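You operate a simulated robot arm through the tools that you are given. There is no shell and no other tool.

You are at the controls of a simulated two-armed robot. One attempt, no reset.

JOB
Clip the black chafe guard over the line's worn patch and tape its end.
Fine: wind till all laps are on; the tape carriage ends parked. Where these are worked on the way, their far stop is far enough and under half their travel is too little: tape carriage.

The check looks at the end state, three seconds after you hand in, the way a careful person would. Anything else that was tipped, shoved, dropped, spilled or broken makes it a failure.

ROBOT AND FRAMES
Two 7-joint arms with fingered hands on one trunk that stands fixed in place. Base frame: the origin is at the foot of the trunk, x ahead of it, y to its left, z up; the work surface is at about z = 0.8. Units: m, rad, N and s.
The left shoulder is at [0.07, 0.165, 1.343], the right one opposite. With the tool pointing down near the work surface each hand reaches from about 0.1 to 0.9 m from the base axis, measured 20 degrees to its own side. Payload 4.1 kg a hand.
The tool frame of a hand sits at the grasp point between the pads (the TCP): z along the fingers, y along the line on which they close. The tips reach 0.032 m beyond it. Largest opening 0.108 m; the body of the gripper starts 0.038 m behind the TCP. The gripper is a hand of 4 fingers: y runs from the thumb to the fingers, the wrist lies at [-0.016, -0.108, -0.186] in the tool frame.
Orientation is that of the tool frame in the base frame, as a unit quaternion [w, x, y, z]. With the fingers straight down and the wrist toward the robot, the tool's x, y and z point along [0, 1, 0], [1, 0, 0] and [0, 0, -1] of the base frame.

CONTROLS
- The arms move only by the tool arm_command. It takes "left_moves", "right_moves" or both (then of equal length, played together; a hand with none holds still); each is a list of rows, each a list of 2 entries, a list of its own where there are three numbers: the shift along the tool's x, y, z in m, then the turn, a rotation vector about the tool's x, y, z in rad. In form: [[[dx, dy, dz], [rx, ry, rz]], ...]. A call has 1 to 20 rows; each row shifts and turns the commanded pose from where the row before left it, along the tool's axes as they then stand. Each row takes 0.2 s and may step no farther than 0.05 m and 0.15 rad from the row before; otherwise, the whole call is refused. A pose out of reach is approached as far as the arm can. The call stops where the force on the tool passes 40 N (or 10 N more than at its start, if that is more) or the arm is blocked; 0.2 s more then pass. In this call time passes only in rows, and 0.2 s behind the last. The reply holds the time, the measured pose of the TCP, the force on the tool along the base axes, the opening and the grip force, in the units named above and with some noise, with the torque about the TCP (base axes, N m) and any sound that the robot's microphone picked up, and new pictures: "views" is both (left out), scene, wrist or none (wrist: the cameras of the hands that moved).
- Cameras (640 x 400 px; columns grow to the right, rows downward): "scene" is now at [0.1412, -0.0333, 1.5993]; the picture's right is [-0.36, -0.93, -0.00], its down [-0.36, 0.14, -0.92] and it looks along [0.86, -0.33, -0.39] (base axes); focal length 306 px, centre (320, 200). "left" rides on the left gripper at [-0.064, -0.093, -0.132] in its tool frame; the picture's right is [-0.80, -0.28, 0.53], its down [0.55, -0.71, 0.45] and it looks along [0.25, 0.65, 0.72] (tool axes); focal length 247 px, centre (320, 200). "right" rides on the right gripper at [0.064, -0.093, -0.132] in its tool frame; the picture's right is [-0.80, 0.28, -0.53], its down [-0.55, -0.71, 0.45] and it looks along [-0.25, 0.65, 0.72] (tool axes); focal length 247 px, centre (320, 200).
- lift_body(by): slides the trunk up (or, below 0, down) by that many m; the arms and the scene camera ride with it, the base frame stays. It gives what a move gives, with no picture.
- curl_fingers(index, middle, ring, thumb_bend, hand): sets how far each is bent, from 0 (flat) to 100 (curled in); at 30 the hand is open as for a grip, at 70 the pads meet at the TCP. One left out holds its place. A second passes; each finger stops where it meets its share of the squeeze, and holds until it gets a number again. It is the only way to open and close the hand. It gives what a move gives, with no picture; readings hold the bend of each and the force on the fingers (four entries, about 0 where the hand has none), thumb and palm.
- head_to(pan, tilt): turns the head with the scene camera to pan (to the left, within 1.501 rad either way) and tilt (down, from -0.506 to 1.204), counted from straight ahead of the robot. It gives what a move gives, and a new picture of the scene camera.
- locate(camera, pixels): for up to 12 pixels [column, row] of the newest picture of that camera ("zoom" is the newest enlarged one), the place [x, y, z] in the base frame of the surface seen there, good to about 0.003 m, but the place of the scene camera against the robot may be out by one fixed shift of up to 0.012 m in any direction. It takes no simulated time.
- inspect(camera, box): a new picture of the part [left, top, right, bottom] of that camera's present view, enlarged. It takes no simulated time.
- sign_off(): hands the job in; it is judged then, once.

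Open the grippers and draw the arms clear of the work before you hand the job in, unless the task says otherwise.

The tools are called after "Emit:" by a JSON object that holds its "name" and its "arguments". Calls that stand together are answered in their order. arm_command: Moves the arms, as the interface text tells. Its arguments: {"type":"object","properties":{"left_moves":{"type":"array","items":{"type":"array"}},"right_moves":{"type":"array","items":{"type":"array"}},"views":{"type":"string","enum":["both","scene","wrist","none"]}},"required":[]} The other tools are called the same way: lift_body (by) slides the trunk up or down; curl_fingers (index, middle, ring, thumb_bend, hand) moves the fingers one by one; head_to (pan, tilt) turns the head that bears the scene camera; locate (camera, pixels) gives the place of the surface under pixels of a picture; inspect (camera, box) takes an enlarged picture of a part of a camera's view; sign_off () hands the job in.

At the start:

```text
t: 0.0
left_ee_pos: [0.5988, -0.061, 1.4625]
left_orientation: [0.0, 0.707, 0.708, 0.0]
left_wrist_force: [-0.3, 1.1, -0.1]
left_torque: [-0.01, 0.0, 0.0]
left_opening: 0.1076
left_finger_force: 0.1
left_shape: jaw
left_bend: [30.0, 30.0, 30.0, 30.0]
left_finger forces: [0.1, 0.0, 0.0, 0.0, 0.0, 0.1]
right_ee_pos: [0.455, -0.4964, 1.4007]
right_orientation: [0.0, 0.707, 0.707, 0.0]
right_wrist_force: [0.4, 0.4, 0.5]
right_torque: [0.02, 0.0, 0.03]
right_opening: 0.1076
right_finger_force: 0.2
right_shape: jaw
right_bend: [30.0, 30.0, 30.0, 30.0]
right_finger forces: [0.0, 0.1, 0.0, 0.0, 0.1, 0.1]
trunk travel left (down, up): [-0.85, 0.09]
head pan, tilt: [-0.368, 0.4]
```

scene: 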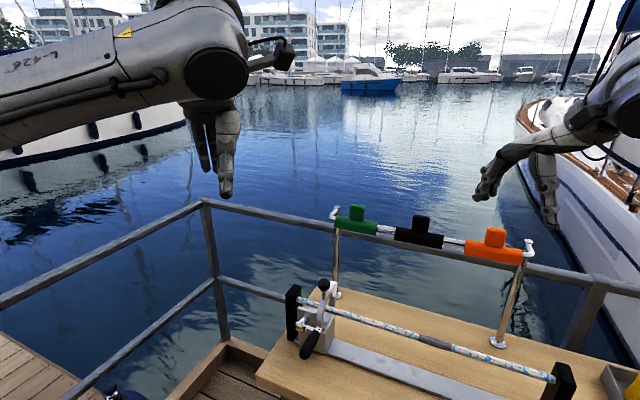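
right: 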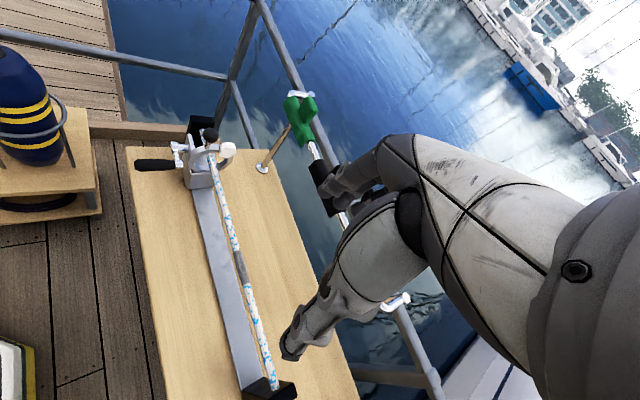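
left: 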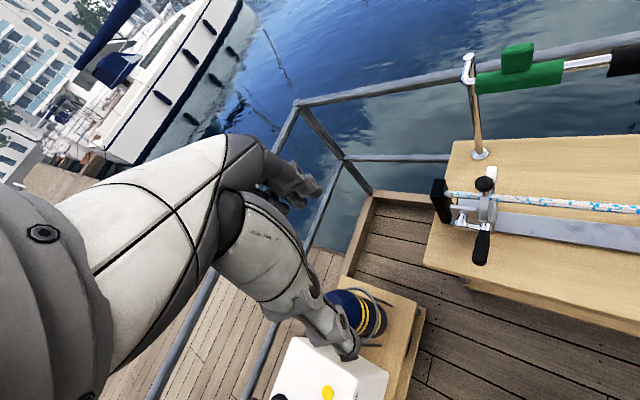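

The scene shows a bench with a line held between two black posts, a carriage with a crank at about (318,315), and a rack with green, black and orange guards at about (355,220), (420,232), (492,245). I'll turn the head down to get a better look.

Emit:
{"name": "head_to", "arguments": {"pan": -0.5, "tilt": 0.75}}

```text
t: 0.8
left_ee_pos: [0.6001, -0.061, 1.4629]
left_orientation: [0.0, 0.707, 0.707, 0.0]
left_wrist_force: [0.6, 0.7, 1.3]
left_torque: [0.0, 0.02, 0.02]
left_opening: 0.1075
left_finger_force: 0.0
left_shape: jaw
left_bend: [30.0, 30.0, 30.0, 30.0]
left_finger forces: [0.1, 0.0, 0.0, 0.0, 0.0, 0.0]
right_ee_pos: [0.4552, -0.4968, 1.4012]
right_orientation: [-0.001, 0.708, 0.706, 0.0]
right_wrist_force: [0.8, -0.2, 0.0]
right_torque: [-0.03, 0.03, 0.01]
right_opening: 0.1077
right_finger_force: 0.0
right_shape: jaw
right_bend: [30.0, 30.0, 30.0, 30.0]
right_finger forces: [0.1, 0.0, 0.0, 0.1, 0.0, 0.1]
trunk travel left (down, up): [-0.85, 0.09]
head pan, tilt: [-0.499, 0.75]
```

scene: 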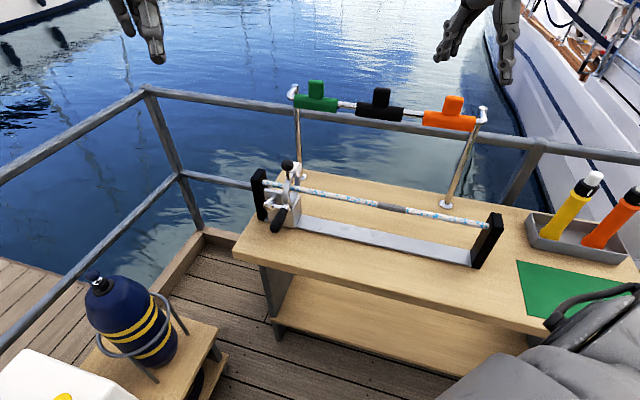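

The bench is in full view: line from (258,183) to (495,228), worn grey patch near (395,208), carriage at the left end near (285,195), guards on the rack above. I'll zoom on the carriage and on the guards.

Emit:
{"name": "inspect", "arguments": {"camera": "scene", "box": [230, 140, 390, 240]}}

Emit:
{"name": "inspect", "arguments": {"camera": "scene", "box": [280, 70, 500, 207]}}

Emit:
{"name": "inspect", "arguments": {"camera": "scene", "box": [340, 170, 520, 282]}}

Emit:
{"name": "locate", "arguments": {"camera": "scene", "pixels": [[296, 90], [315, 105], [317, 85], [380, 111], [381, 92], [448, 121], [453, 101], [484, 110], [347, 105], [412, 113], [300, 172], [447, 204]]}}

Emit:
{"name": "locate", "arguments": {"camera": "scene", "pixels": [[287, 165], [279, 218], [290, 190], [270, 184], [320, 192], [380, 205], [405, 210], [440, 216], [485, 225], [495, 220], [258, 175], [400, 240]]}}

```text
4.00 times, centred on (310, 190) of scene
```

zoom: 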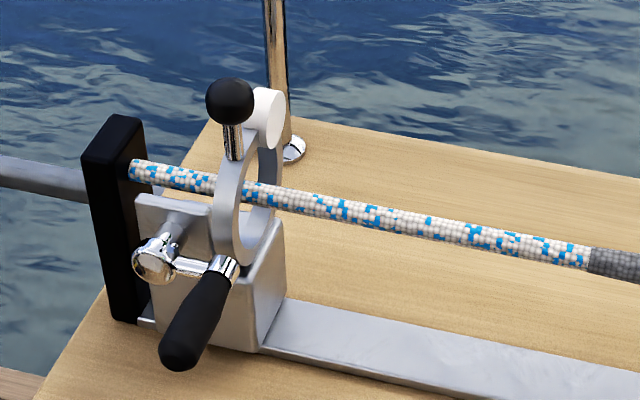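

```text
2.91 times, centred on (390, 138) of scene
```

zoom: 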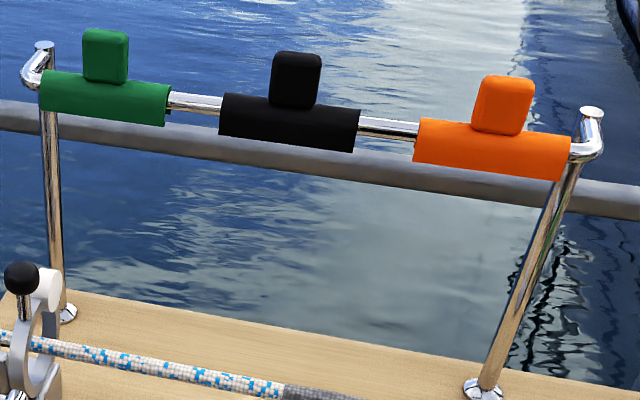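

```text
3.56 times, centred on (430, 226) of scene
```

zoom: 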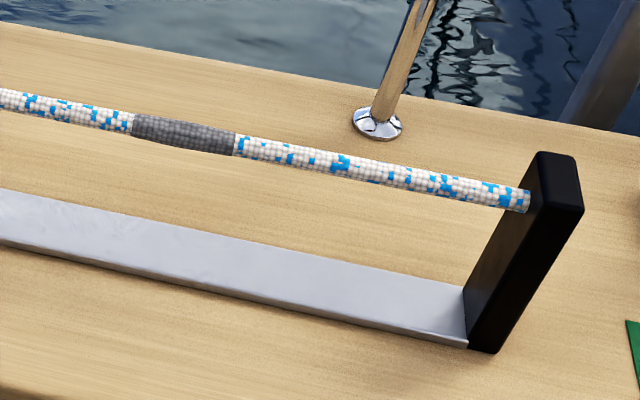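

```text
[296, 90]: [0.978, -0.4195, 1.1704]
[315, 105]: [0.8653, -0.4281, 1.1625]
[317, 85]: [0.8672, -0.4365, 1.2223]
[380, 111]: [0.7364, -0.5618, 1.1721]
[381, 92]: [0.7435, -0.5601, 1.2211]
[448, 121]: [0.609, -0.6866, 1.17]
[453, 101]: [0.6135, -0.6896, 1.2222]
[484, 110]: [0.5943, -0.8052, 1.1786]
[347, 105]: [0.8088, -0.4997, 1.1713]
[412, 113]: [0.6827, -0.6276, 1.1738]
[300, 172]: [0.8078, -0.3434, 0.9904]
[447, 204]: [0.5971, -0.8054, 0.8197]
```

```text
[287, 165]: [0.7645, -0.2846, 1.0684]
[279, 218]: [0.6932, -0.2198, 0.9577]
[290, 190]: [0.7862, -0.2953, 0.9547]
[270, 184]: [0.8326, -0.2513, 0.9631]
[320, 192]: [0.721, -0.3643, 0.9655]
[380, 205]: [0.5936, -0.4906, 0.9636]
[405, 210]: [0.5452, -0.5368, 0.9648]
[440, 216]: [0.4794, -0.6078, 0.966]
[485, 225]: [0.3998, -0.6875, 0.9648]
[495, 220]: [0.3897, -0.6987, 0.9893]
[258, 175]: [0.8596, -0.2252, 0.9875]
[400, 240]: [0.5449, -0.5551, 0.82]
```

The line and rack bar are parallel (line z≈0.965, bar z≈1.17). Before moving I'll zoom in on the carriage in both wrist views to understand the crank and knob.

Emit:
{"name": "inspect", "arguments": {"camera": "right", "box": [120, 90, 280, 190]}}

Emit:
{"name": "inspect", "arguments": {"camera": "left", "box": [420, 150, 580, 250]}}

Emit:
{"name": "inspect", "arguments": {"camera": "right", "box": [200, 80, 440, 230]}}

Emit:
{"name": "inspect", "arguments": {"camera": "scene", "box": [480, 150, 640, 250]}}

Emit:
{"name": "inspect", "arguments": {"camera": "scene", "box": [0, 240, 240, 400]}}

```text
4.00 times, centred on (200, 140) of right
```

zoom: 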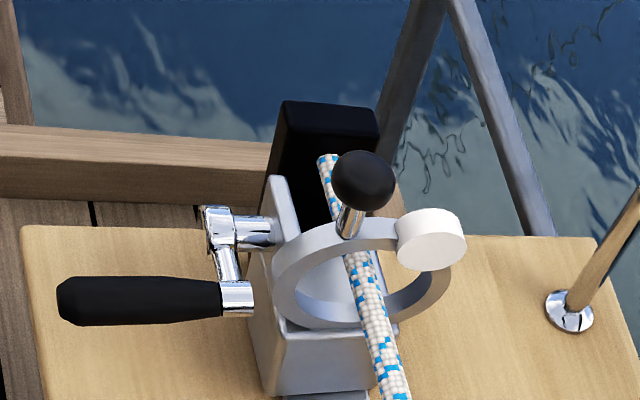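

```text
4.00 times, centred on (500, 200) of left
```

zoom: 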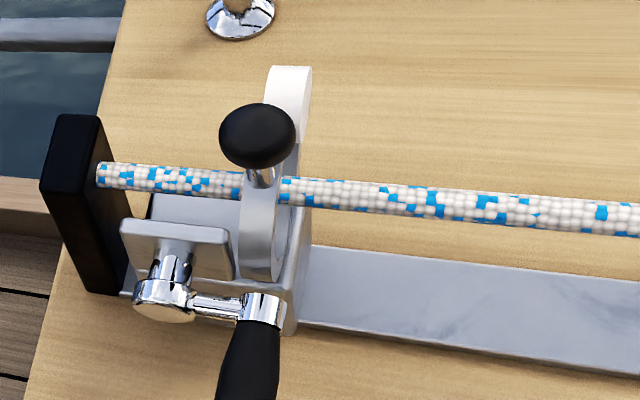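

```text
2.67 times, centred on (320, 155) of right
```

zoom: 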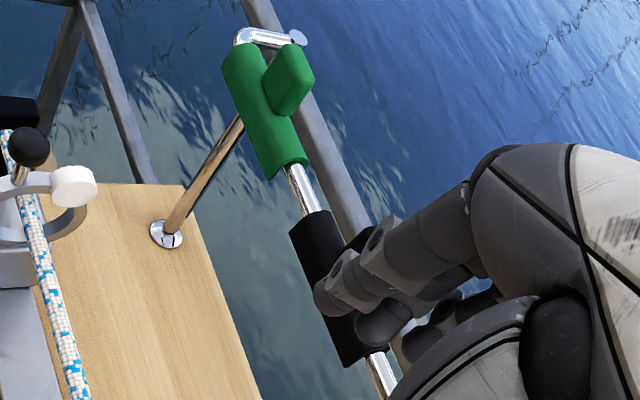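

```text
4.00 times, centred on (560, 200) of scene
```

zoom: 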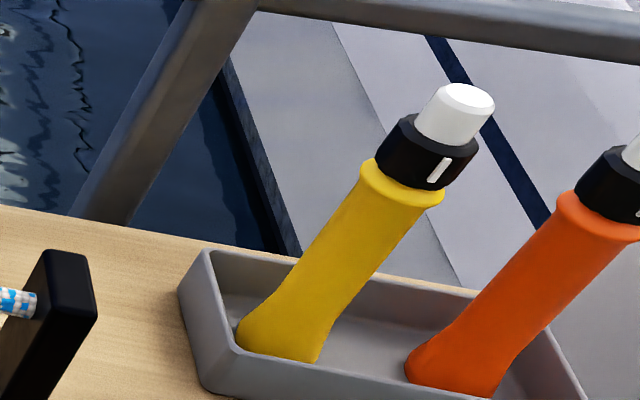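

```text
2.50 times, centred on (120, 320) of scene
```

zoom: 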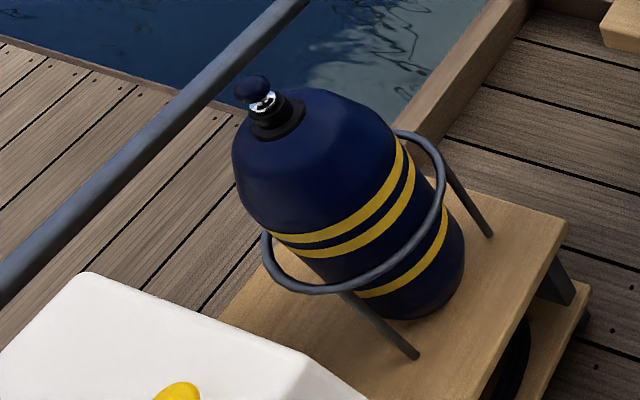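

The crank handle (black) sticks out toward the robot, the ball knob stands on top of the tape ring, and the ring encircles the line. I'll yaw the right hand by 45° so that its closing direction lies across the bar, and move it up to view the black guard closely.

Emit:
{"name": "arm_command", "arguments": {"right_moves": [[[0, 0, 0], [0, 0, 0.131]], [[0, 0, 0], [0, 0, 0.131]], [[0, 0, 0], [0, 0, 0.131]], [[0, 0, 0], [0, 0, 0.131]], [[0, 0, 0], [0, 0, 0.131]], [[0, 0, 0], [0, 0, 0.13]], [[0.036, 0.024, 0.016], [0, 0, 0]], [[0.036, 0.024, 0.016], [0, 0, 0]], [[0.036, 0.024, 0.016], [0, 0, 0]], [[0.036, 0.024, 0.016], [0, 0, 0]], [[0.036, 0.022, 0.016], [0, 0, 0]]], "views": "both"}}

```text
t: 3.2
left_ee_pos: [0.6031, -0.0597, 1.4611]
left_orientation: [-0.002, 0.707, 0.707, -0.002]
left_wrist_force: [0.0, 0.1, 0.2]
left_torque: [-0.01, 0.03, 0.01]
left_opening: 0.1076
left_finger_force: 0.0
left_shape: jaw
left_bend: [30.0, 30.0, 30.0, 30.0]
left_finger forces: [0.0, 0.0, 0.1, 0.0, 0.0, 0.1]
right_ee_pos: [0.6677, -0.4516, 1.319]
right_orientation: [-0.001, 0.924, 0.382, -0.002]
right_wrist_force: [-0.6, 0.3, 0.1]
right_torque: [-0.02, 0.02, 0.03]
right_opening: 0.1078
right_finger_force: 0.0
right_shape: jaw
right_bend: [30.0, 30.0, 30.0, 30.0]
right_finger forces: [0.1, 0.0, 0.1, 0.0, 0.0, 0.1]
trunk travel left (down, up): [-0.85, 0.09]
head pan, tilt: [-0.499, 0.75]
```

scene: 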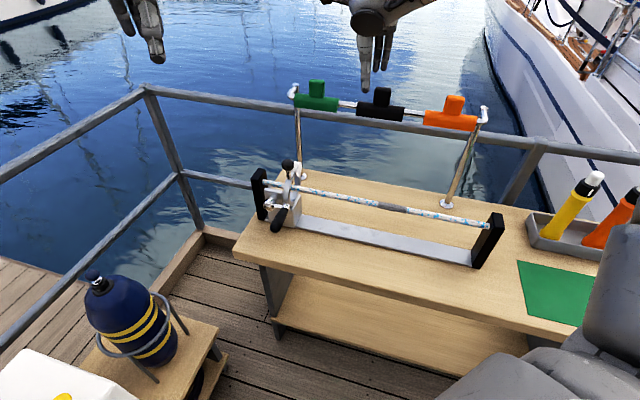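
right: 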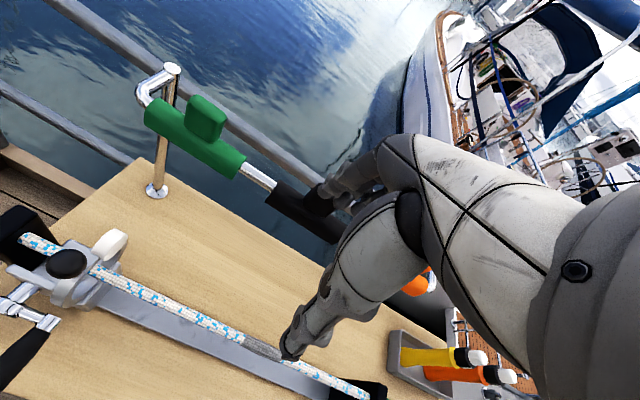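

The right wrist view shows the green guard at (195,130), the black guard's left end at (275,190), and the line with its grey patch near (262,345). I'll locate shared points in both cameras to find the scene camera's fixed shift.

Emit:
{"name": "locate", "arguments": {"camera": "right", "pixels": [[258, 176], [270, 196], [290, 205], [205, 108], [207, 130], [172, 68], [156, 190], [240, 341], [285, 359], [270, 349], [66, 262], [112, 240]]}}

Emit:
{"name": "locate", "arguments": {"camera": "scene", "pixels": [[357, 106], [400, 117], [374, 90], [389, 90], [381, 88], [293, 87], [300, 175], [377, 205], [406, 210], [391, 207], [287, 163], [299, 168]]}}

Emit:
{"name": "inspect", "arguments": {"camera": "right", "box": [120, 60, 360, 210]}}

Emit:
{"name": "inspect", "arguments": {"camera": "scene", "box": [320, 20, 480, 120]}}

```text
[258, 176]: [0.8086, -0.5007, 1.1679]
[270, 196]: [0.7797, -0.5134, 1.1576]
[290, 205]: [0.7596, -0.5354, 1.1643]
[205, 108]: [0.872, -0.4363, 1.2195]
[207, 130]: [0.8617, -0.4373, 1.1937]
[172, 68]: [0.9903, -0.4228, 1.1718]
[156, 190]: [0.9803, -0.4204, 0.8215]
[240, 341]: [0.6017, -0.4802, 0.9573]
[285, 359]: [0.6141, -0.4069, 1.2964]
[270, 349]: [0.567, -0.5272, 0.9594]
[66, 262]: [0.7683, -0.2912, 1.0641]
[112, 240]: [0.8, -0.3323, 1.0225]
```

```text
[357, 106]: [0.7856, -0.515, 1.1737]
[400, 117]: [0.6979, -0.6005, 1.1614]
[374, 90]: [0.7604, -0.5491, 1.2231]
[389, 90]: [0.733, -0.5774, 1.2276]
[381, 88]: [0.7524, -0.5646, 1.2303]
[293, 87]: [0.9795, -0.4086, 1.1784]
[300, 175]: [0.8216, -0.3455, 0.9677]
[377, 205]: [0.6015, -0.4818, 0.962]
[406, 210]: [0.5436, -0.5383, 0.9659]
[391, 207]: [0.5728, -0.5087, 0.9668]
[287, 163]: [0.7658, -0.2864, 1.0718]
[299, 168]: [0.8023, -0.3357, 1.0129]
```

```text
2.67 times, centred on (240, 135) of right
```

zoom: 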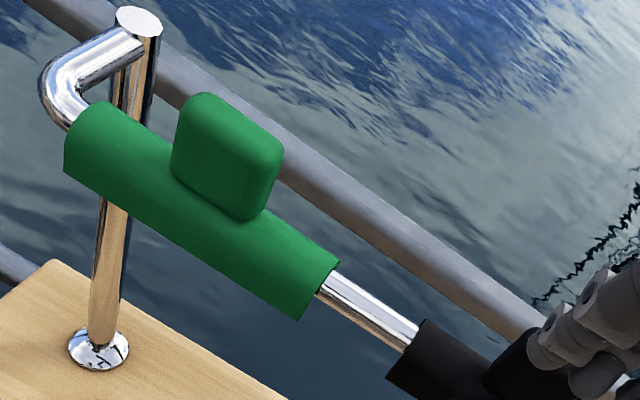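

```text
4.00 times, centred on (400, 70) of scene
```

zoom: 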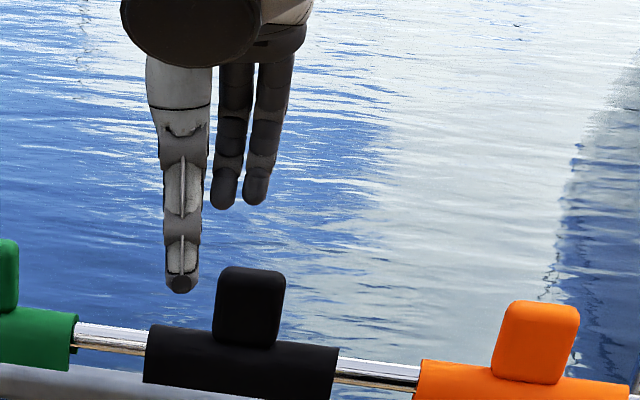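

The two cameras agree within about 5 mm (scene z reads slightly high). The tab centre is at about (0.746,-0.562), top z≈1.222; I'll check how close the railing is behind the rack, then move over the tab.

Emit:
{"name": "locate", "arguments": {"camera": "scene", "pixels": [[345, 118], [410, 128], [460, 135], [373, 100], [391, 102], [381, 105], [358, 117], [402, 122]]}}

Emit:
{"name": "arm_command", "arguments": {"right_moves": [[[-0.008, 0.0445, 0], [0, 0, 0]], [[-0.008, 0.0445, 0], [0, 0, 0]], [[-0.007, 0.0445, 0], [0, 0, 0]], [[0, 0, 0.02], [0, 0, 0]], [[0, 0, 0.02], [0, 0, 0]]], "views": "both"}}

```text
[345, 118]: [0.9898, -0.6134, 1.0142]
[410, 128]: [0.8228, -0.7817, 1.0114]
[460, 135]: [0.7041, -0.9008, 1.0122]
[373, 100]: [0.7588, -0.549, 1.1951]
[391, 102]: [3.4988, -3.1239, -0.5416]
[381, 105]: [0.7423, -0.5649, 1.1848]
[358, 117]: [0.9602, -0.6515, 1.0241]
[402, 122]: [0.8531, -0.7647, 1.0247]
```

```text
t: 4.4
left_ee_pos: [0.5995, -0.0611, 1.4622]
left_orientation: [0.0, 0.707, 0.707, -0.001]
left_wrist_force: [0.1, 0.5, 0.2]
left_torque: [0.0, 0.02, -0.03]
left_opening: 0.1077
left_finger_force: 0.1
left_shape: jaw
left_bend: [30.0, 30.0, 30.0, 30.0]
left_finger forces: [0.0, 0.0, 0.0, 0.0, 0.1, 0.0]
right_ee_pos: [0.7281, -0.5634, 1.2817]
right_orientation: [0.0, 0.923, 0.384, 0.001]
right_wrist_force: [-0.1, 0.5, 0.0]
right_torque: [-0.01, 0.0, -0.02]
right_opening: 0.1077
right_finger_force: 0.1
right_shape: jaw
right_bend: [30.0, 30.0, 30.0, 30.0]
right_finger forces: [0.1, 0.1, 0.1, 0.0, 0.1, 0.0]
right hand out of reach, approached as far as the arm can: row 3, 5
trunk travel left (down, up): [-0.85, 0.09]
head pan, tilt: [-0.499, 0.75]
```

scene: 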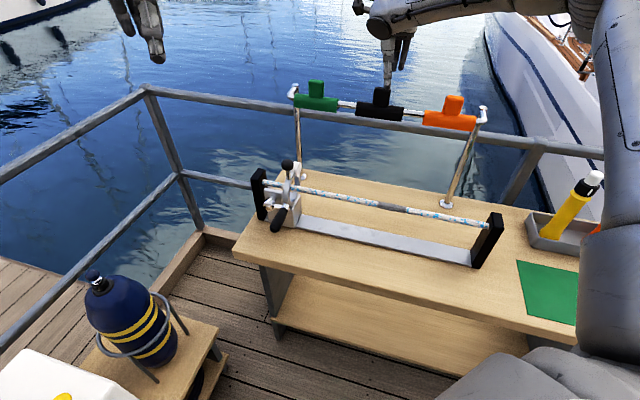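
right: 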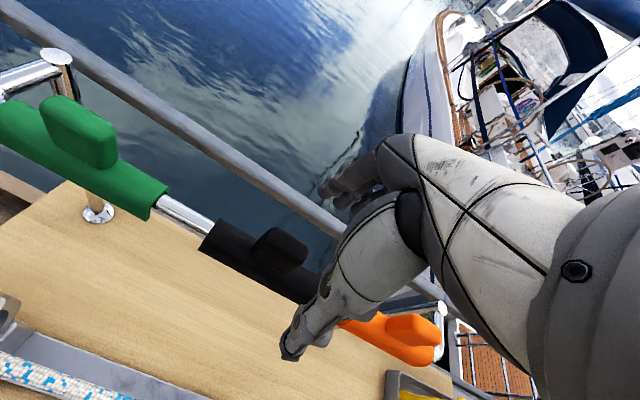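

The reply says the right hand hit its reach limit at (0.728,-0.563,1.282), about 15 mm short of the tab. I'll raise the trunk to bring the shoulder level with the wrist, then tilt the hand slightly to gain reach.

Emit:
{"name": "lift_body", "arguments": {"by": 0.08}}

Emit:
{"name": "arm_command", "arguments": {"right_moves": [[[0, 0, 0.0], [-0.1, 0, 0]], [[0, 0, 0.02], [0, 0, 0]], [[0, 0, 0.02], [0, 0, 0]]], "views": "both"}}

```text
t: 5.6
left_ee_pos: [0.6, -0.0605, 1.542]
left_orientation: [0.0, 0.707, 0.707, 0.001]
left_wrist_force: [-0.3, 0.9, 0.3]
left_torque: [0.0, 0.0, 0.0]
left_opening: 0.1077
left_finger_force: 0.0
left_shape: jaw
left_bend: [30.0, 30.0, 30.0, 30.0]
left_finger forces: [0.0, 0.0, 0.0, 0.1, 0.1, 0.0]
right_ee_pos: [0.7265, -0.564, 1.3633]
right_orientation: [0.001, 0.924, 0.382, 0.001]
right_wrist_force: [0.3, 0.1, 0.4]
right_torque: [0.0, -0.01, -0.01]
right_opening: 0.1075
right_finger_force: 0.1
right_shape: jaw
right_bend: [30.0, 30.0, 30.0, 30.0]
right_finger forces: [0.0, 0.0, 0.0, 0.0, 0.0, 0.1]
trunk travel left (down, up): [-0.93, 0.01]
head pan, tilt: [-0.499, 0.75]
```

```text
t: 6.4
left_ee_pos: [0.6006, -0.0621, 1.5405]
left_orientation: [0.0, 0.707, 0.707, 0.0]
left_wrist_force: [0.3, -0.4, -1.3]
left_torque: [0.03, -0.03, -0.02]
left_opening: 0.1075
left_finger_force: 0.1
left_shape: jaw
left_bend: [30.0, 30.0, 30.0, 30.0]
left_finger forces: [0.0, 0.1, 0.0, 0.0, 0.0, 0.0]
right_ee_pos: [0.7301, -0.5662, 1.3213]
right_orientation: [0.047, 0.922, 0.383, 0.02]
right_wrist_force: [0.2, -0.1, -1.5]
right_torque: [-0.02, 0.0, -0.02]
right_opening: 0.1076
right_finger_force: 0.1
right_shape: jaw
right_bend: [30.0, 30.0, 30.0, 30.0]
right_finger forces: [0.1, 0.0, 0.1, 0.0, 0.0, 0.0]
trunk travel left (down, up): [-0.93, 0.01]
head pan, tilt: [-0.499, 0.75]
```

scene: 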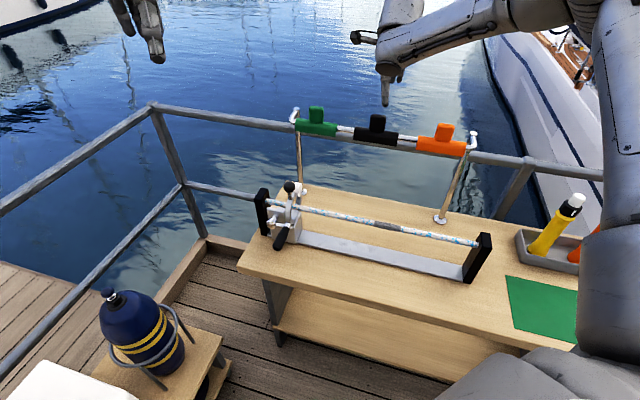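
right: 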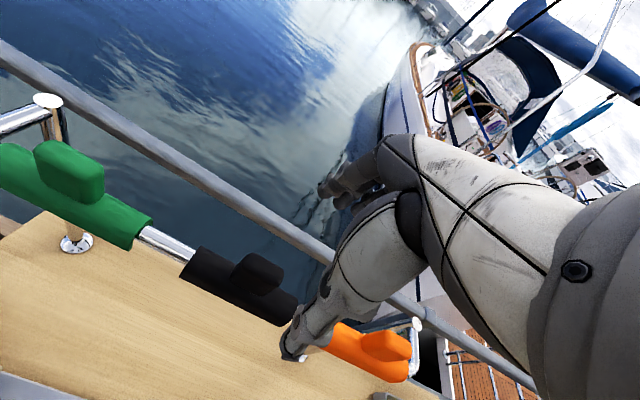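

Now in reach at (0.730,-0.566,1.321). In the right view the black tab is at about (257,272); I'll locate its top and the guard ends with this wrist camera for exact alignment.

Emit:
{"name": "locate", "arguments": {"camera": "right", "pixels": [[240, 264], [257, 258], [262, 262], [276, 268], [257, 280], [244, 278], [272, 285], [190, 262], [205, 260], [230, 285], [160, 243], [285, 312]]}}

Emit:
{"name": "inspect", "arguments": {"camera": "right", "box": [160, 210, 320, 310]}}

Emit:
{"name": "inspect", "arguments": {"camera": "scene", "box": [320, 60, 480, 160]}}

```text
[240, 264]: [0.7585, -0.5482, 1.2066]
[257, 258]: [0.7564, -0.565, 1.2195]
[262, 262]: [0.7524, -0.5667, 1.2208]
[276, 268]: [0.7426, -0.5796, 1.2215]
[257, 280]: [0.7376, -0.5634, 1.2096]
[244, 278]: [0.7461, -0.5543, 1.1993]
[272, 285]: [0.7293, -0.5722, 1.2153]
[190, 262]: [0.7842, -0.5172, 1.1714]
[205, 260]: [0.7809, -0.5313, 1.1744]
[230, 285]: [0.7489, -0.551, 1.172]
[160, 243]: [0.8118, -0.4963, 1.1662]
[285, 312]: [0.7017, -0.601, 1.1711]
```

```text
4.00 times, centred on (240, 260) of right
```

zoom: 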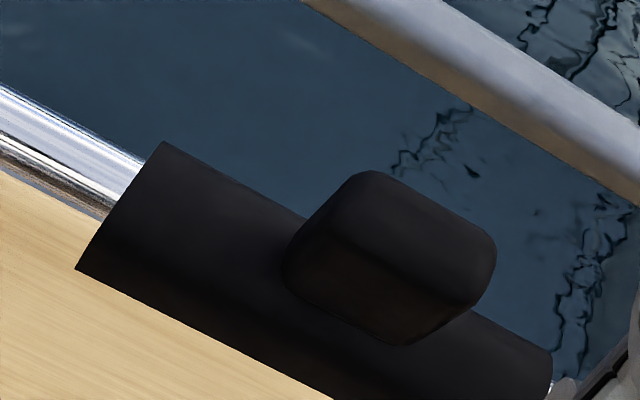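

```text
4.00 times, centred on (400, 110) of scene
```

zoom: 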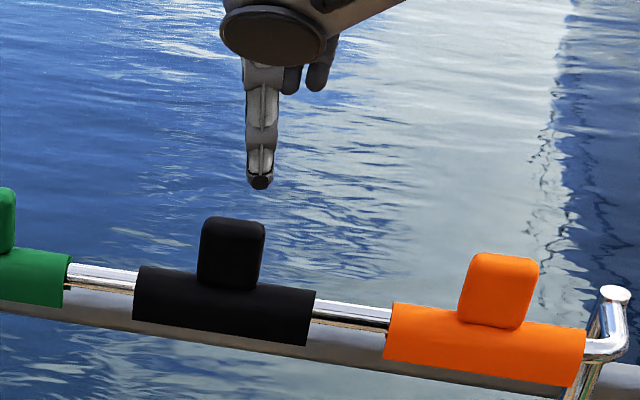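

From the wrist view the tab spans s≈0.105–0.15 along the bar and n≈0.919–0.938 across, top z≈1.222. I'll align the TCP over it and descend so the pads straddle the tab at z≈1.213.

Emit:
{"name": "arm_command", "arguments": {"right_moves": [[[0.012, 0.0123, 0.0012], [0, 0, 0]], [[0, -0.003, 0.03], [0, 0, 0]], [[0, -0.003, 0.03], [0, 0, 0]], [[0, -0.003, 0.03], [0, 0, 0]], [[0, -0.0018, 0.0175], [0, 0, 0]]], "views": "both"}}

```text
t: 7.6
left_ee_pos: [0.5999, -0.0609, 1.5415]
left_orientation: [0.0, 0.707, 0.707, 0.001]
left_wrist_force: [-0.1, -1.1, -0.3]
left_torque: [-0.02, -0.01, 0.0]
left_opening: 0.1077
left_finger_force: 0.1
left_shape: jaw
left_bend: [30.0, 30.0, 30.0, 30.0]
left_finger forces: [0.0, 0.0, 0.1, 0.0, 0.0, 0.0]
right_ee_pos: [0.6898, -0.5653, 1.2379]
right_orientation: [0.046, 0.923, 0.382, 0.02]
right_wrist_force: [0.0, -0.4, -0.1]
right_torque: [0.0, 0.02, 0.01]
right_opening: 0.1076
right_finger_force: 0.0
right_shape: jaw
right_bend: [30.0, 30.0, 30.0, 30.0]
right_finger forces: [0.0, 0.1, 0.1, 0.1, 0.0, 0.0]
right hand out of reach, approached as far as the arm can: row 1, 2, 3, 4, 5
trunk travel left (down, up): [-0.93, 0.01]
head pan, tilt: [-0.499, 0.75]
```

scene: 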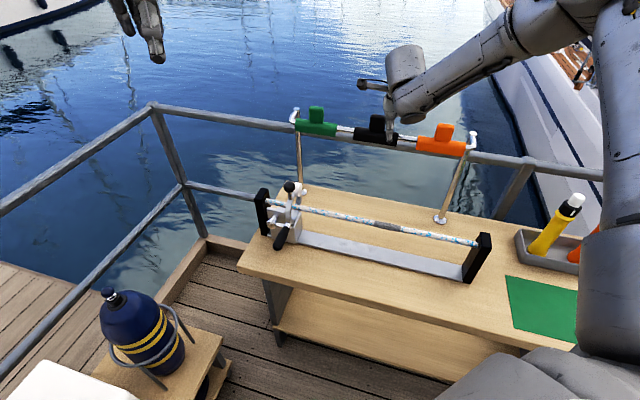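
right: 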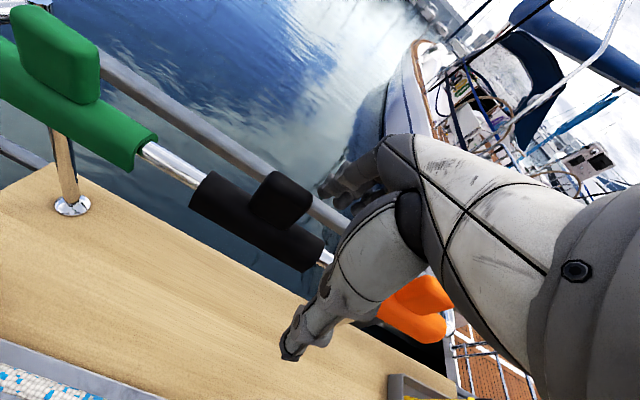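

The hand fell short again (TCP at s≈0.088, n≈0.888, z=1.238), so the limit isn't simple distance. I'll back off upward and toward the robot, undo the tilt and test the reach at this trunk height.

Emit:
{"name": "arm_command", "arguments": {"right_moves": [[[0, 0.004, -0.04], [0, 0, 0]], [[0, 0.003, -0.03], [0, 0, 0]], [[0, 0, 0], [0.1, 0, 0]], [[0.02, 0.02, 0], [0, 0, 0]], [[0.02, 0.022, 0], [0, 0, 0]]], "views": "none"}}

```text
t: 8.8
left_ee_pos: [0.5992, -0.0612, 1.5426]
left_orientation: [0.001, 0.707, 0.707, 0.0]
left_wrist_force: [-0.2, -0.6, -0.4]
left_torque: [0.0, -0.01, 0.0]
left_opening: 0.1076
left_finger_force: 0.1
left_shape: jaw
left_bend: [30.0, 30.0, 30.0, 30.0]
left_finger forces: [0.0, 0.1, 0.0, 0.0, 0.0, 0.0]
right_ee_pos: [0.7144, -0.5641, 1.3148]
right_orientation: [0.001, 0.924, 0.382, 0.001]
right_wrist_force: [0.1, -0.2, -0.3]
right_torque: [0.02, -0.03, 0.02]
right_opening: 0.1077
right_finger_force: 0.1
right_shape: jaw
right_bend: [30.0, 30.0, 30.0, 30.0]
right_finger forces: [0.0, 0.1, 0.0, 0.1, 0.0, 0.0]
right hand out of reach, approached as far as the arm can: row 4, 5
trunk travel left (down, up): [-0.93, 0.01]
head pan, tilt: [-0.499, 0.75]
```

At zero tilt the limit is (0.714,-0.564,1.315), so the limit looks like a wrist joint angle rather than distance. I'll turn the yaw 0.26 rad back toward the shoulder line and test again whether the target column is reachable.

Emit:
{"name": "arm_command", "arguments": {"right_moves": [[[0, 0, 0], [0, 0, -0.13]], [[0, 0, 0], [0, 0, -0.13]], [[0.0074, 0.0148, 0], [0, 0, 0]], [[0.0074, 0.0148, 0], [0, 0, 0]]], "views": "scene"}}

```text
t: 9.8
left_ee_pos: [0.6001, -0.0616, 1.5405]
left_orientation: [0.0, 0.707, 0.707, 0.0]
left_wrist_force: [0.3, 0.3, -0.9]
left_torque: [0.01, -0.03, -0.02]
left_opening: 0.1074
left_finger_force: 0.0
left_shape: jaw
left_bend: [30.0, 30.0, 30.0, 30.0]
left_finger forces: [0.0, 0.0, 0.0, 0.0, 0.0, 0.1]
right_ee_pos: [0.7288, -0.5636, 1.3193]
right_orientation: [0.0, 0.866, 0.5, 0.001]
right_wrist_force: [-0.8, 0.8, -1.1]
right_torque: [0.02, 0.02, 0.0]
right_opening: 0.1076
right_finger_force: 0.0
right_shape: jaw
right_bend: [30.0, 30.0, 30.0, 30.0]
right_finger forces: [0.1, 0.0, 0.1, 0.0, 0.0, 0.0]
right hand out of reach, approached as far as the arm can: row 3, 4
trunk travel left (down, up): [-0.93, 0.01]
head pan, tilt: [-0.499, 0.75]
```

scene: 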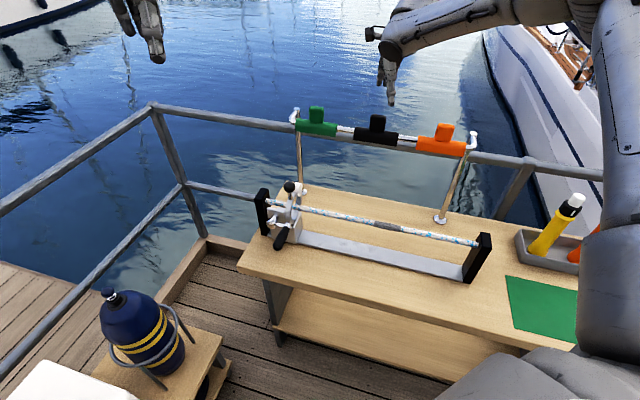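

At yaw −30° it reached a bit further (0.729,-0.564,1.319), with the elbow visibly high at the right edge of the picture. I'll retract, tilt the fingers outward by 0.2 rad, lower first, and then extend at the lower height so the arm unfolds differently.

Emit:
{"name": "arm_command", "arguments": {"right_moves": [[[0, -0.05, 0], [0, 0, 0]], [[0, -0.05, 0], [0, 0, 0]], [[0, 0, 0], [-0.1, 0, 0]], [[0, 0, 0], [-0.1, 0, 0]], [[0, 0, 0], [0, 0, 0]]], "views": "none"}}

```text
t: 11.0
left_ee_pos: [0.5984, -0.0605, 1.5428]
left_orientation: [0.0, 0.708, 0.707, 0.0]
left_wrist_force: [-0.1, -0.6, -0.5]
left_torque: [0.03, -0.02, -0.02]
left_opening: 0.1076
left_finger_force: 0.1
left_shape: jaw
left_bend: [30.0, 30.0, 30.0, 30.0]
left_finger forces: [0.1, 0.0, 0.0, 0.0, 0.0, 0.0]
right_ee_pos: [0.6394, -0.5138, 1.3194]
right_orientation: [0.087, 0.862, 0.498, 0.05]
right_wrist_force: [0.1, 0.4, -0.3]
right_torque: [0.01, -0.02, -0.01]
right_opening: 0.1078
right_finger_force: 0.1
right_shape: jaw
right_bend: [30.0, 30.0, 30.0, 30.0]
right_finger forces: [0.0, 0.1, 0.0, 0.0, 0.0, 0.1]
trunk travel left (down, up): [-0.93, 0.01]
head pan, tilt: [-0.499, 0.75]
```

The commanded pose tracks the reached pose. Now at (0.639,-0.514,1.319) with 0.2 rad tilt; I'll lower to about z=1.265 and then extend toward the column above the tab.

Emit:
{"name": "arm_command", "arguments": {"right_moves": [[[0, -0.0055, 0.027], [0, 0, 0]], [[0, -0.0055, 0.027], [0, 0, 0]], [[0.0021, 0.02935, 0.00595], [0, 0, 0]], [[0.0021, 0.02935, 0.00595], [0, 0, 0]], [[0.0021, 0.02935, 0.00595], [0, 0, 0]], [[0.0021, 0.02935, 0.00595], [0, 0, 0]]], "views": "both"}}

```text
t: 12.4
left_ee_pos: [0.5985, -0.0612, 1.5432]
left_orientation: [0.0, 0.707, 0.708, 0.0]
left_wrist_force: [0.3, -0.8, 0.4]
left_torque: [0.02, -0.02, -0.02]
left_opening: 0.1079
left_finger_force: 0.0
left_shape: jaw
left_bend: [30.0, 30.0, 30.0, 30.0]
left_finger forces: [0.0, 0.0, 0.0, 0.0, 0.0, 0.1]
right_ee_pos: [0.7315, -0.5649, 1.2745]
right_orientation: [0.087, 0.862, 0.497, 0.051]
right_wrist_force: [-0.3, 0.1, -0.1]
right_torque: [-0.01, 0.0, -0.02]
right_opening: 0.1078
right_finger_force: 0.1
right_shape: jaw
right_bend: [30.0, 30.0, 30.0, 30.0]
right_finger forces: [0.1, 0.1, 0.0, 0.1, 0.0, 0.1]
right hand out of reach, approached as far as the arm can: row 6
trunk travel left (down, up): [-0.93, 0.01]
head pan, tilt: [-0.499, 0.75]
```

scene: 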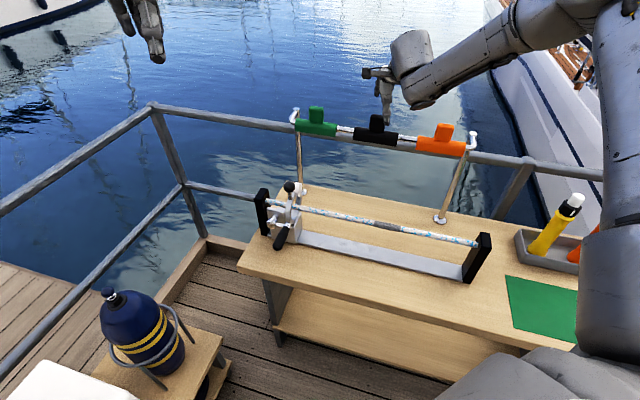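
right: 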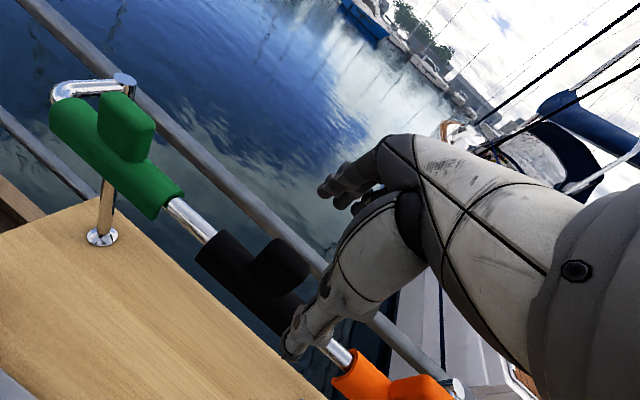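

It reached (0.7315,-0.565,1.2745), still ~16 mm short in x. I'll locate points on the arm itself in the scene view to see how the elbow is posed and what is limiting it.

Emit:
{"name": "locate", "arguments": {"camera": "scene", "pixels": [[610, 330], [610, 270], [612, 200], [615, 130], [612, 60], [605, 10], [560, 12], [515, 30], [470, 62], [430, 92], [410, 55], [378, 75]]}}

Emit:
{"name": "inspect", "arguments": {"camera": "scene", "box": [320, 0, 640, 200]}}

Emit:
{"name": "locate", "arguments": {"camera": "right", "pixels": [[275, 240], [300, 262], [256, 268], [282, 258], [262, 285], [290, 285], [205, 250], [218, 235], [268, 325], [190, 215]]}}

```text
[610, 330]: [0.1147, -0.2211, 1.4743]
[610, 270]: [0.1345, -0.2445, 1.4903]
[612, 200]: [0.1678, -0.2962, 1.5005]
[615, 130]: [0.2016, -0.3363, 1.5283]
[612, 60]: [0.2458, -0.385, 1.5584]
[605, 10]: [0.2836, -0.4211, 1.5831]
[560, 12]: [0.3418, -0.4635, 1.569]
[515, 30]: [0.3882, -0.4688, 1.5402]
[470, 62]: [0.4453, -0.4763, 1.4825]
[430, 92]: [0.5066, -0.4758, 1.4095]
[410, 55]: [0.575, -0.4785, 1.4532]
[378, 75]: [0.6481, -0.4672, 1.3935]
```

```text
2.00 times, centred on (480, 100) of scene
```

zoom: 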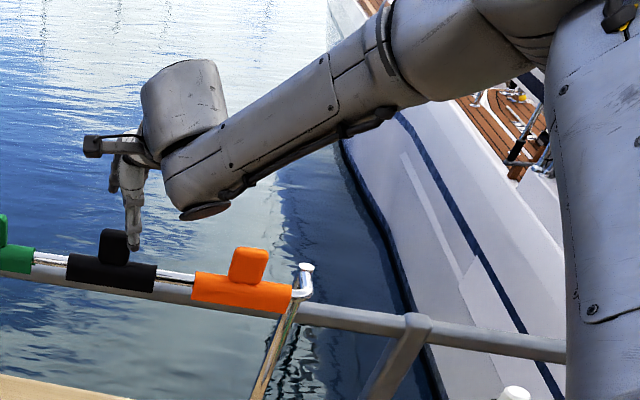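

```text
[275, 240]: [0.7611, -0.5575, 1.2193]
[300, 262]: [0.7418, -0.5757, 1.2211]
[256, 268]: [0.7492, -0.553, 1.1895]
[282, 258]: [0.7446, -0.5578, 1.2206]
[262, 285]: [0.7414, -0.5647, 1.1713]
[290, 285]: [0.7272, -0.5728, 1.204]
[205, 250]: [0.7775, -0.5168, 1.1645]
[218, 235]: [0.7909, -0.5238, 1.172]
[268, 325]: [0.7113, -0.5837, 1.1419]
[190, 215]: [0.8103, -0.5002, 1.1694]
```

The elbow sits high and out to the right ((0.30,-0.46,1.57)), so a joint limit rather than straightness is what blocks me; the lower trunk earlier reached further. I'll retract and raise the hand, remove the tilt, and then lower the trunk.

Emit:
{"name": "arm_command", "arguments": {"right_moves": [[[0, 0.01, -0.049], [0, 0, 0]], [[0, -0.039, -0.02], [0, 0, 0]], [[0, -0.039, -0.02], [0, 0, 0]], [[0, -0.02, -0.03], [0.1, 0, 0]], [[0, 0, 0], [0.1, 0, 0]]], "views": "none"}}

Emit:
{"name": "lift_body", "arguments": {"by": -0.2}}

```text
t: 13.6
left_ee_pos: [0.6001, -0.0596, 1.5414]
left_orientation: [0.0, 0.707, 0.707, -0.001]
left_wrist_force: [0.5, -0.3, 0.0]
left_torque: [0.0, 0.03, 0.02]
left_opening: 0.1076
left_finger_force: 0.0
left_shape: jaw
left_bend: [30.0, 30.0, 30.0, 30.0]
left_finger forces: [0.0, 0.1, 0.0, 0.0, 0.0, 0.0]
right_ee_pos: [0.6363, -0.509, 1.3736]
right_orientation: [0.001, 0.866, 0.5, -0.001]
right_wrist_force: [0.1, 1.7, 0.0]
right_torque: [-0.03, 0.01, 0.0]
right_opening: 0.1078
right_finger_force: 0.1
right_shape: jaw
right_bend: [30.0, 30.0, 30.0, 30.0]
right_finger forces: [0.0, 0.0, 0.0, 0.0, 0.1, 0.1]
trunk travel left (down, up): [-0.93, 0.01]
head pan, tilt: [-0.499, 0.75]
```

```text
t: 15.8
left_ee_pos: [0.5989, -0.0613, 1.3428]
left_orientation: [0.001, 0.707, 0.707, 0.0]
left_wrist_force: [-0.3, -0.2, -0.4]
left_torque: [0.0, 0.02, 0.0]
left_opening: 0.1074
left_finger_force: 0.0
left_shape: jaw
left_bend: [30.0, 30.0, 30.0, 30.0]
left_finger forces: [0.0, 0.0, 0.0, 0.0, 0.0, 0.0]
right_ee_pos: [0.636, -0.5102, 1.1734]
right_orientation: [0.001, 0.866, 0.499, 0.001]
right_wrist_force: [-0.7, -0.1, 0.5]
right_torque: [0.0, 0.05, -0.01]
right_opening: 0.1076
right_finger_force: 0.0
right_shape: jaw
right_bend: [30.0, 30.0, 30.0, 30.0]
right_finger forces: [0.0, 0.0, 0.1, 0.1, 0.1, 0.0]
trunk travel left (down, up): [-0.73, 0.21]
head pan, tilt: [-0.499, 0.75]
```

Trunk is lowered (shoulder ≈1.22) and the hand is at (0.636,-0.510,1.173), clear of the rack. I'll raise it straight up to z≈1.27 and then extend toward the tab column.

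Emit:
{"name": "arm_command", "arguments": {"right_moves": [[[0, 0, -0.05], [0, 0, 0]], [[0, 0, -0.05], [0, 0, 0]], [[0.0018, 0.03115, 0], [0, 0, 0]], [[0.0018, 0.03115, 0], [0, 0, 0]], [[0.0018, 0.03115, 0], [0, 0, 0]], [[0.0018, 0.03115, 0], [0, 0, 0]]], "views": "both"}}

```text
t: 17.2
left_ee_pos: [0.6023, -0.0617, 1.3418]
left_orientation: [-0.001, 0.707, 0.707, 0.0]
left_wrist_force: [0.1, -0.4, 0.0]
left_torque: [0.03, 0.03, -0.01]
left_opening: 0.1078
left_finger_force: 0.0
left_shape: jaw
left_bend: [30.0, 30.0, 30.0, 30.0]
left_finger forces: [0.1, 0.0, 0.1, 0.0, 0.0, 0.0]
right_ee_pos: [0.7384, -0.5686, 1.2724]
right_orientation: [-0.001, 0.866, 0.499, 0.001]
right_wrist_force: [0.7, -0.9, -0.6]
right_torque: [0.06, 0.0, -0.01]
right_opening: 0.108
right_finger_force: 0.1
right_shape: jaw
right_bend: [30.0, 30.0, 30.0, 30.0]
right_finger forces: [0.0, 0.0, 0.1, 0.1, 0.0, 0.1]
right hand out of reach, approached as far as the arm can: row 6
trunk travel left (down, up): [-0.73, 0.21]
head pan, tilt: [-0.499, 0.75]
```

scene: 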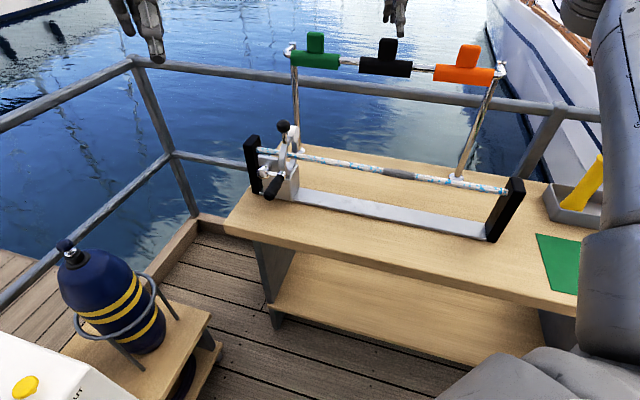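
right: 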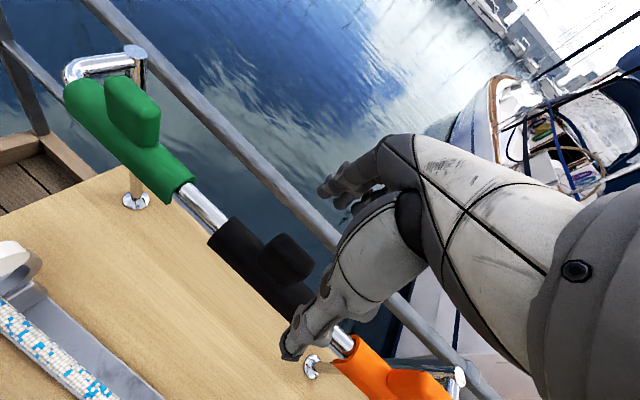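

Much better: reached (0.738,-0.569,1.272), within 8 mm of the tab centre. I'll descend around the tab while creeping the last few millimetres outward.

Emit:
{"name": "arm_command", "arguments": {"right_moves": [[[0, 0, 0.02], [0, 0, 0]], [[0.0, 0.003, 0.02], [0, 0, 0]], [[0.003, 0.003, 0.019], [0, 0, 0]]], "views": "both"}}

```text
t: 18.0
left_ee_pos: [0.5989, -0.0601, 1.3423]
left_orientation: [0.0, 0.707, 0.707, 0.0]
left_wrist_force: [-0.7, -0.1, -0.3]
left_torque: [-0.03, -0.01, -0.01]
left_opening: 0.1076
left_finger_force: 0.3
left_shape: jaw
left_bend: [30.0, 30.0, 30.0, 30.0]
left_finger forces: [0.0, 0.1, 0.1, 0.1, 0.0, 0.0]
right_ee_pos: [0.7406, -0.5629, 1.2128]
right_orientation: [0.001, 0.867, 0.499, 0.001]
right_wrist_force: [-0.1, -0.7, -0.4]
right_torque: [-0.05, 0.0, -0.02]
right_opening: 0.1077
right_finger_force: 0.1
right_shape: jaw
right_bend: [30.0, 30.0, 30.0, 30.0]
right_finger forces: [0.0, 0.0, 0.1, 0.1, 0.0, 0.0]
trunk travel left (down, up): [-0.73, 0.21]
head pan, tilt: [-0.499, 0.75]
```

scene: 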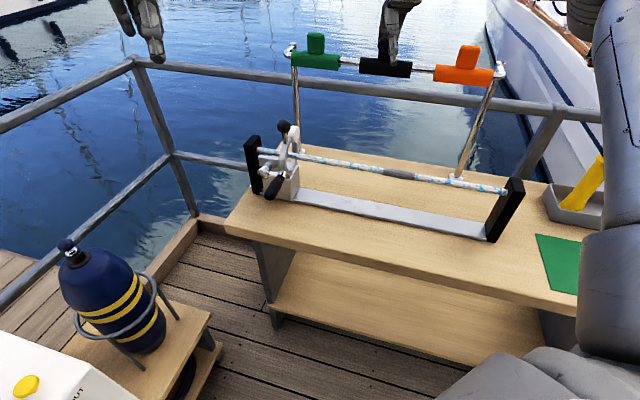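
right: 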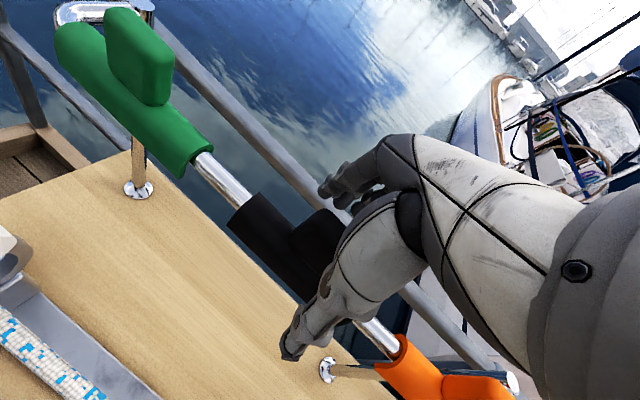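

Reached (0.7406,-0.5629,1.2128) with no contact force and no reach warning. I'll try squaring the yaw to the bar and nudging the last ~7 mm outward.

Emit:
{"name": "arm_command", "arguments": {"right_moves": [[[0.001, 0.003, 0], [0, 0, 0.13]], [[0.001, 0.004, 0], [0, 0, 0.13]]], "views": "both"}}

Emit:
{"name": "inspect", "arguments": {"camera": "scene", "box": [320, 0, 480, 100]}}

Emit:
{"name": "inspect", "arguments": {"camera": "right", "box": [200, 160, 400, 360]}}

```text
t: 18.6
left_ee_pos: [0.5999, -0.0602, 1.3417]
left_orientation: [0.0, 0.707, 0.707, 0.001]
left_wrist_force: [0.7, 0.8, -0.1]
left_torque: [0.05, 0.0, 0.01]
left_opening: 0.1078
left_finger_force: 0.1
left_shape: jaw
left_bend: [30.0, 30.0, 30.0, 30.0]
left_finger forces: [0.1, 0.0, 0.0, 0.1, 0.0, 0.1]
right_ee_pos: [0.7306, -0.5656, 1.2131]
right_orientation: [0.001, 0.924, 0.383, 0.002]
right_wrist_force: [-0.1, 0.8, -0.3]
right_torque: [0.0, -0.01, 0.01]
right_opening: 0.1077
right_finger_force: 0.1
right_shape: jaw
right_bend: [30.0, 30.0, 30.0, 30.0]
right_finger forces: [0.0, 0.0, 0.1, 0.0, 0.1, 0.0]
right hand out of reach, approached as far as the arm can: row 1, 2
trunk travel left (down, up): [-0.73, 0.21]
head pan, tilt: [-0.499, 0.75]
```

scene: 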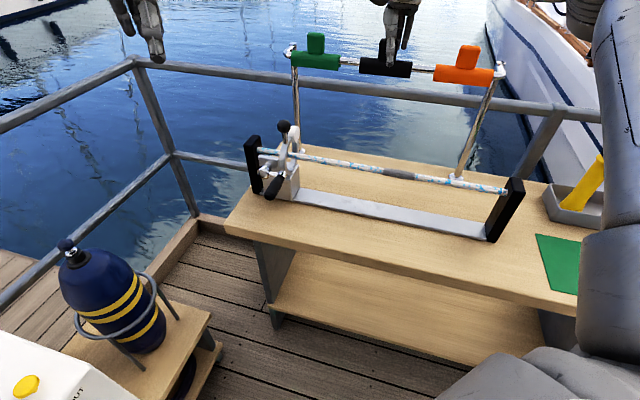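
right: 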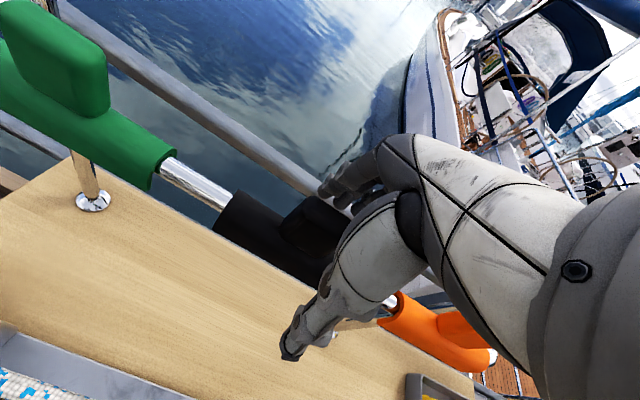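

```text
4.00 times, centred on (400, 50) of scene
```

zoom: 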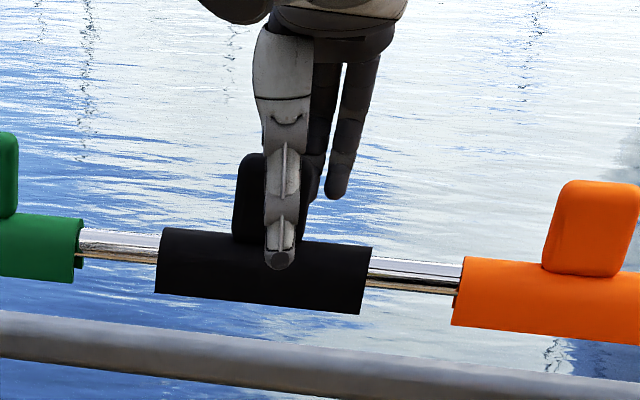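

```text
2.00 times, centred on (300, 260) of right
```

zoom: 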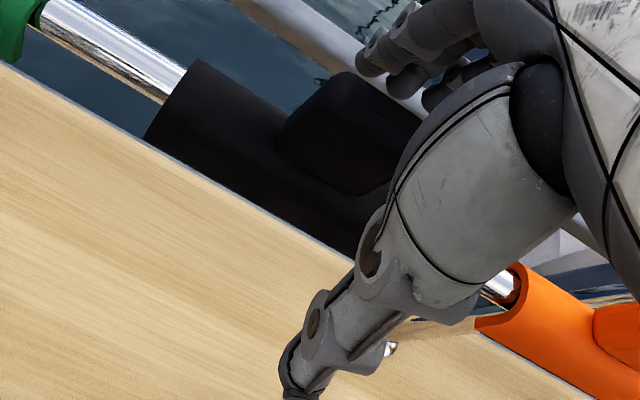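

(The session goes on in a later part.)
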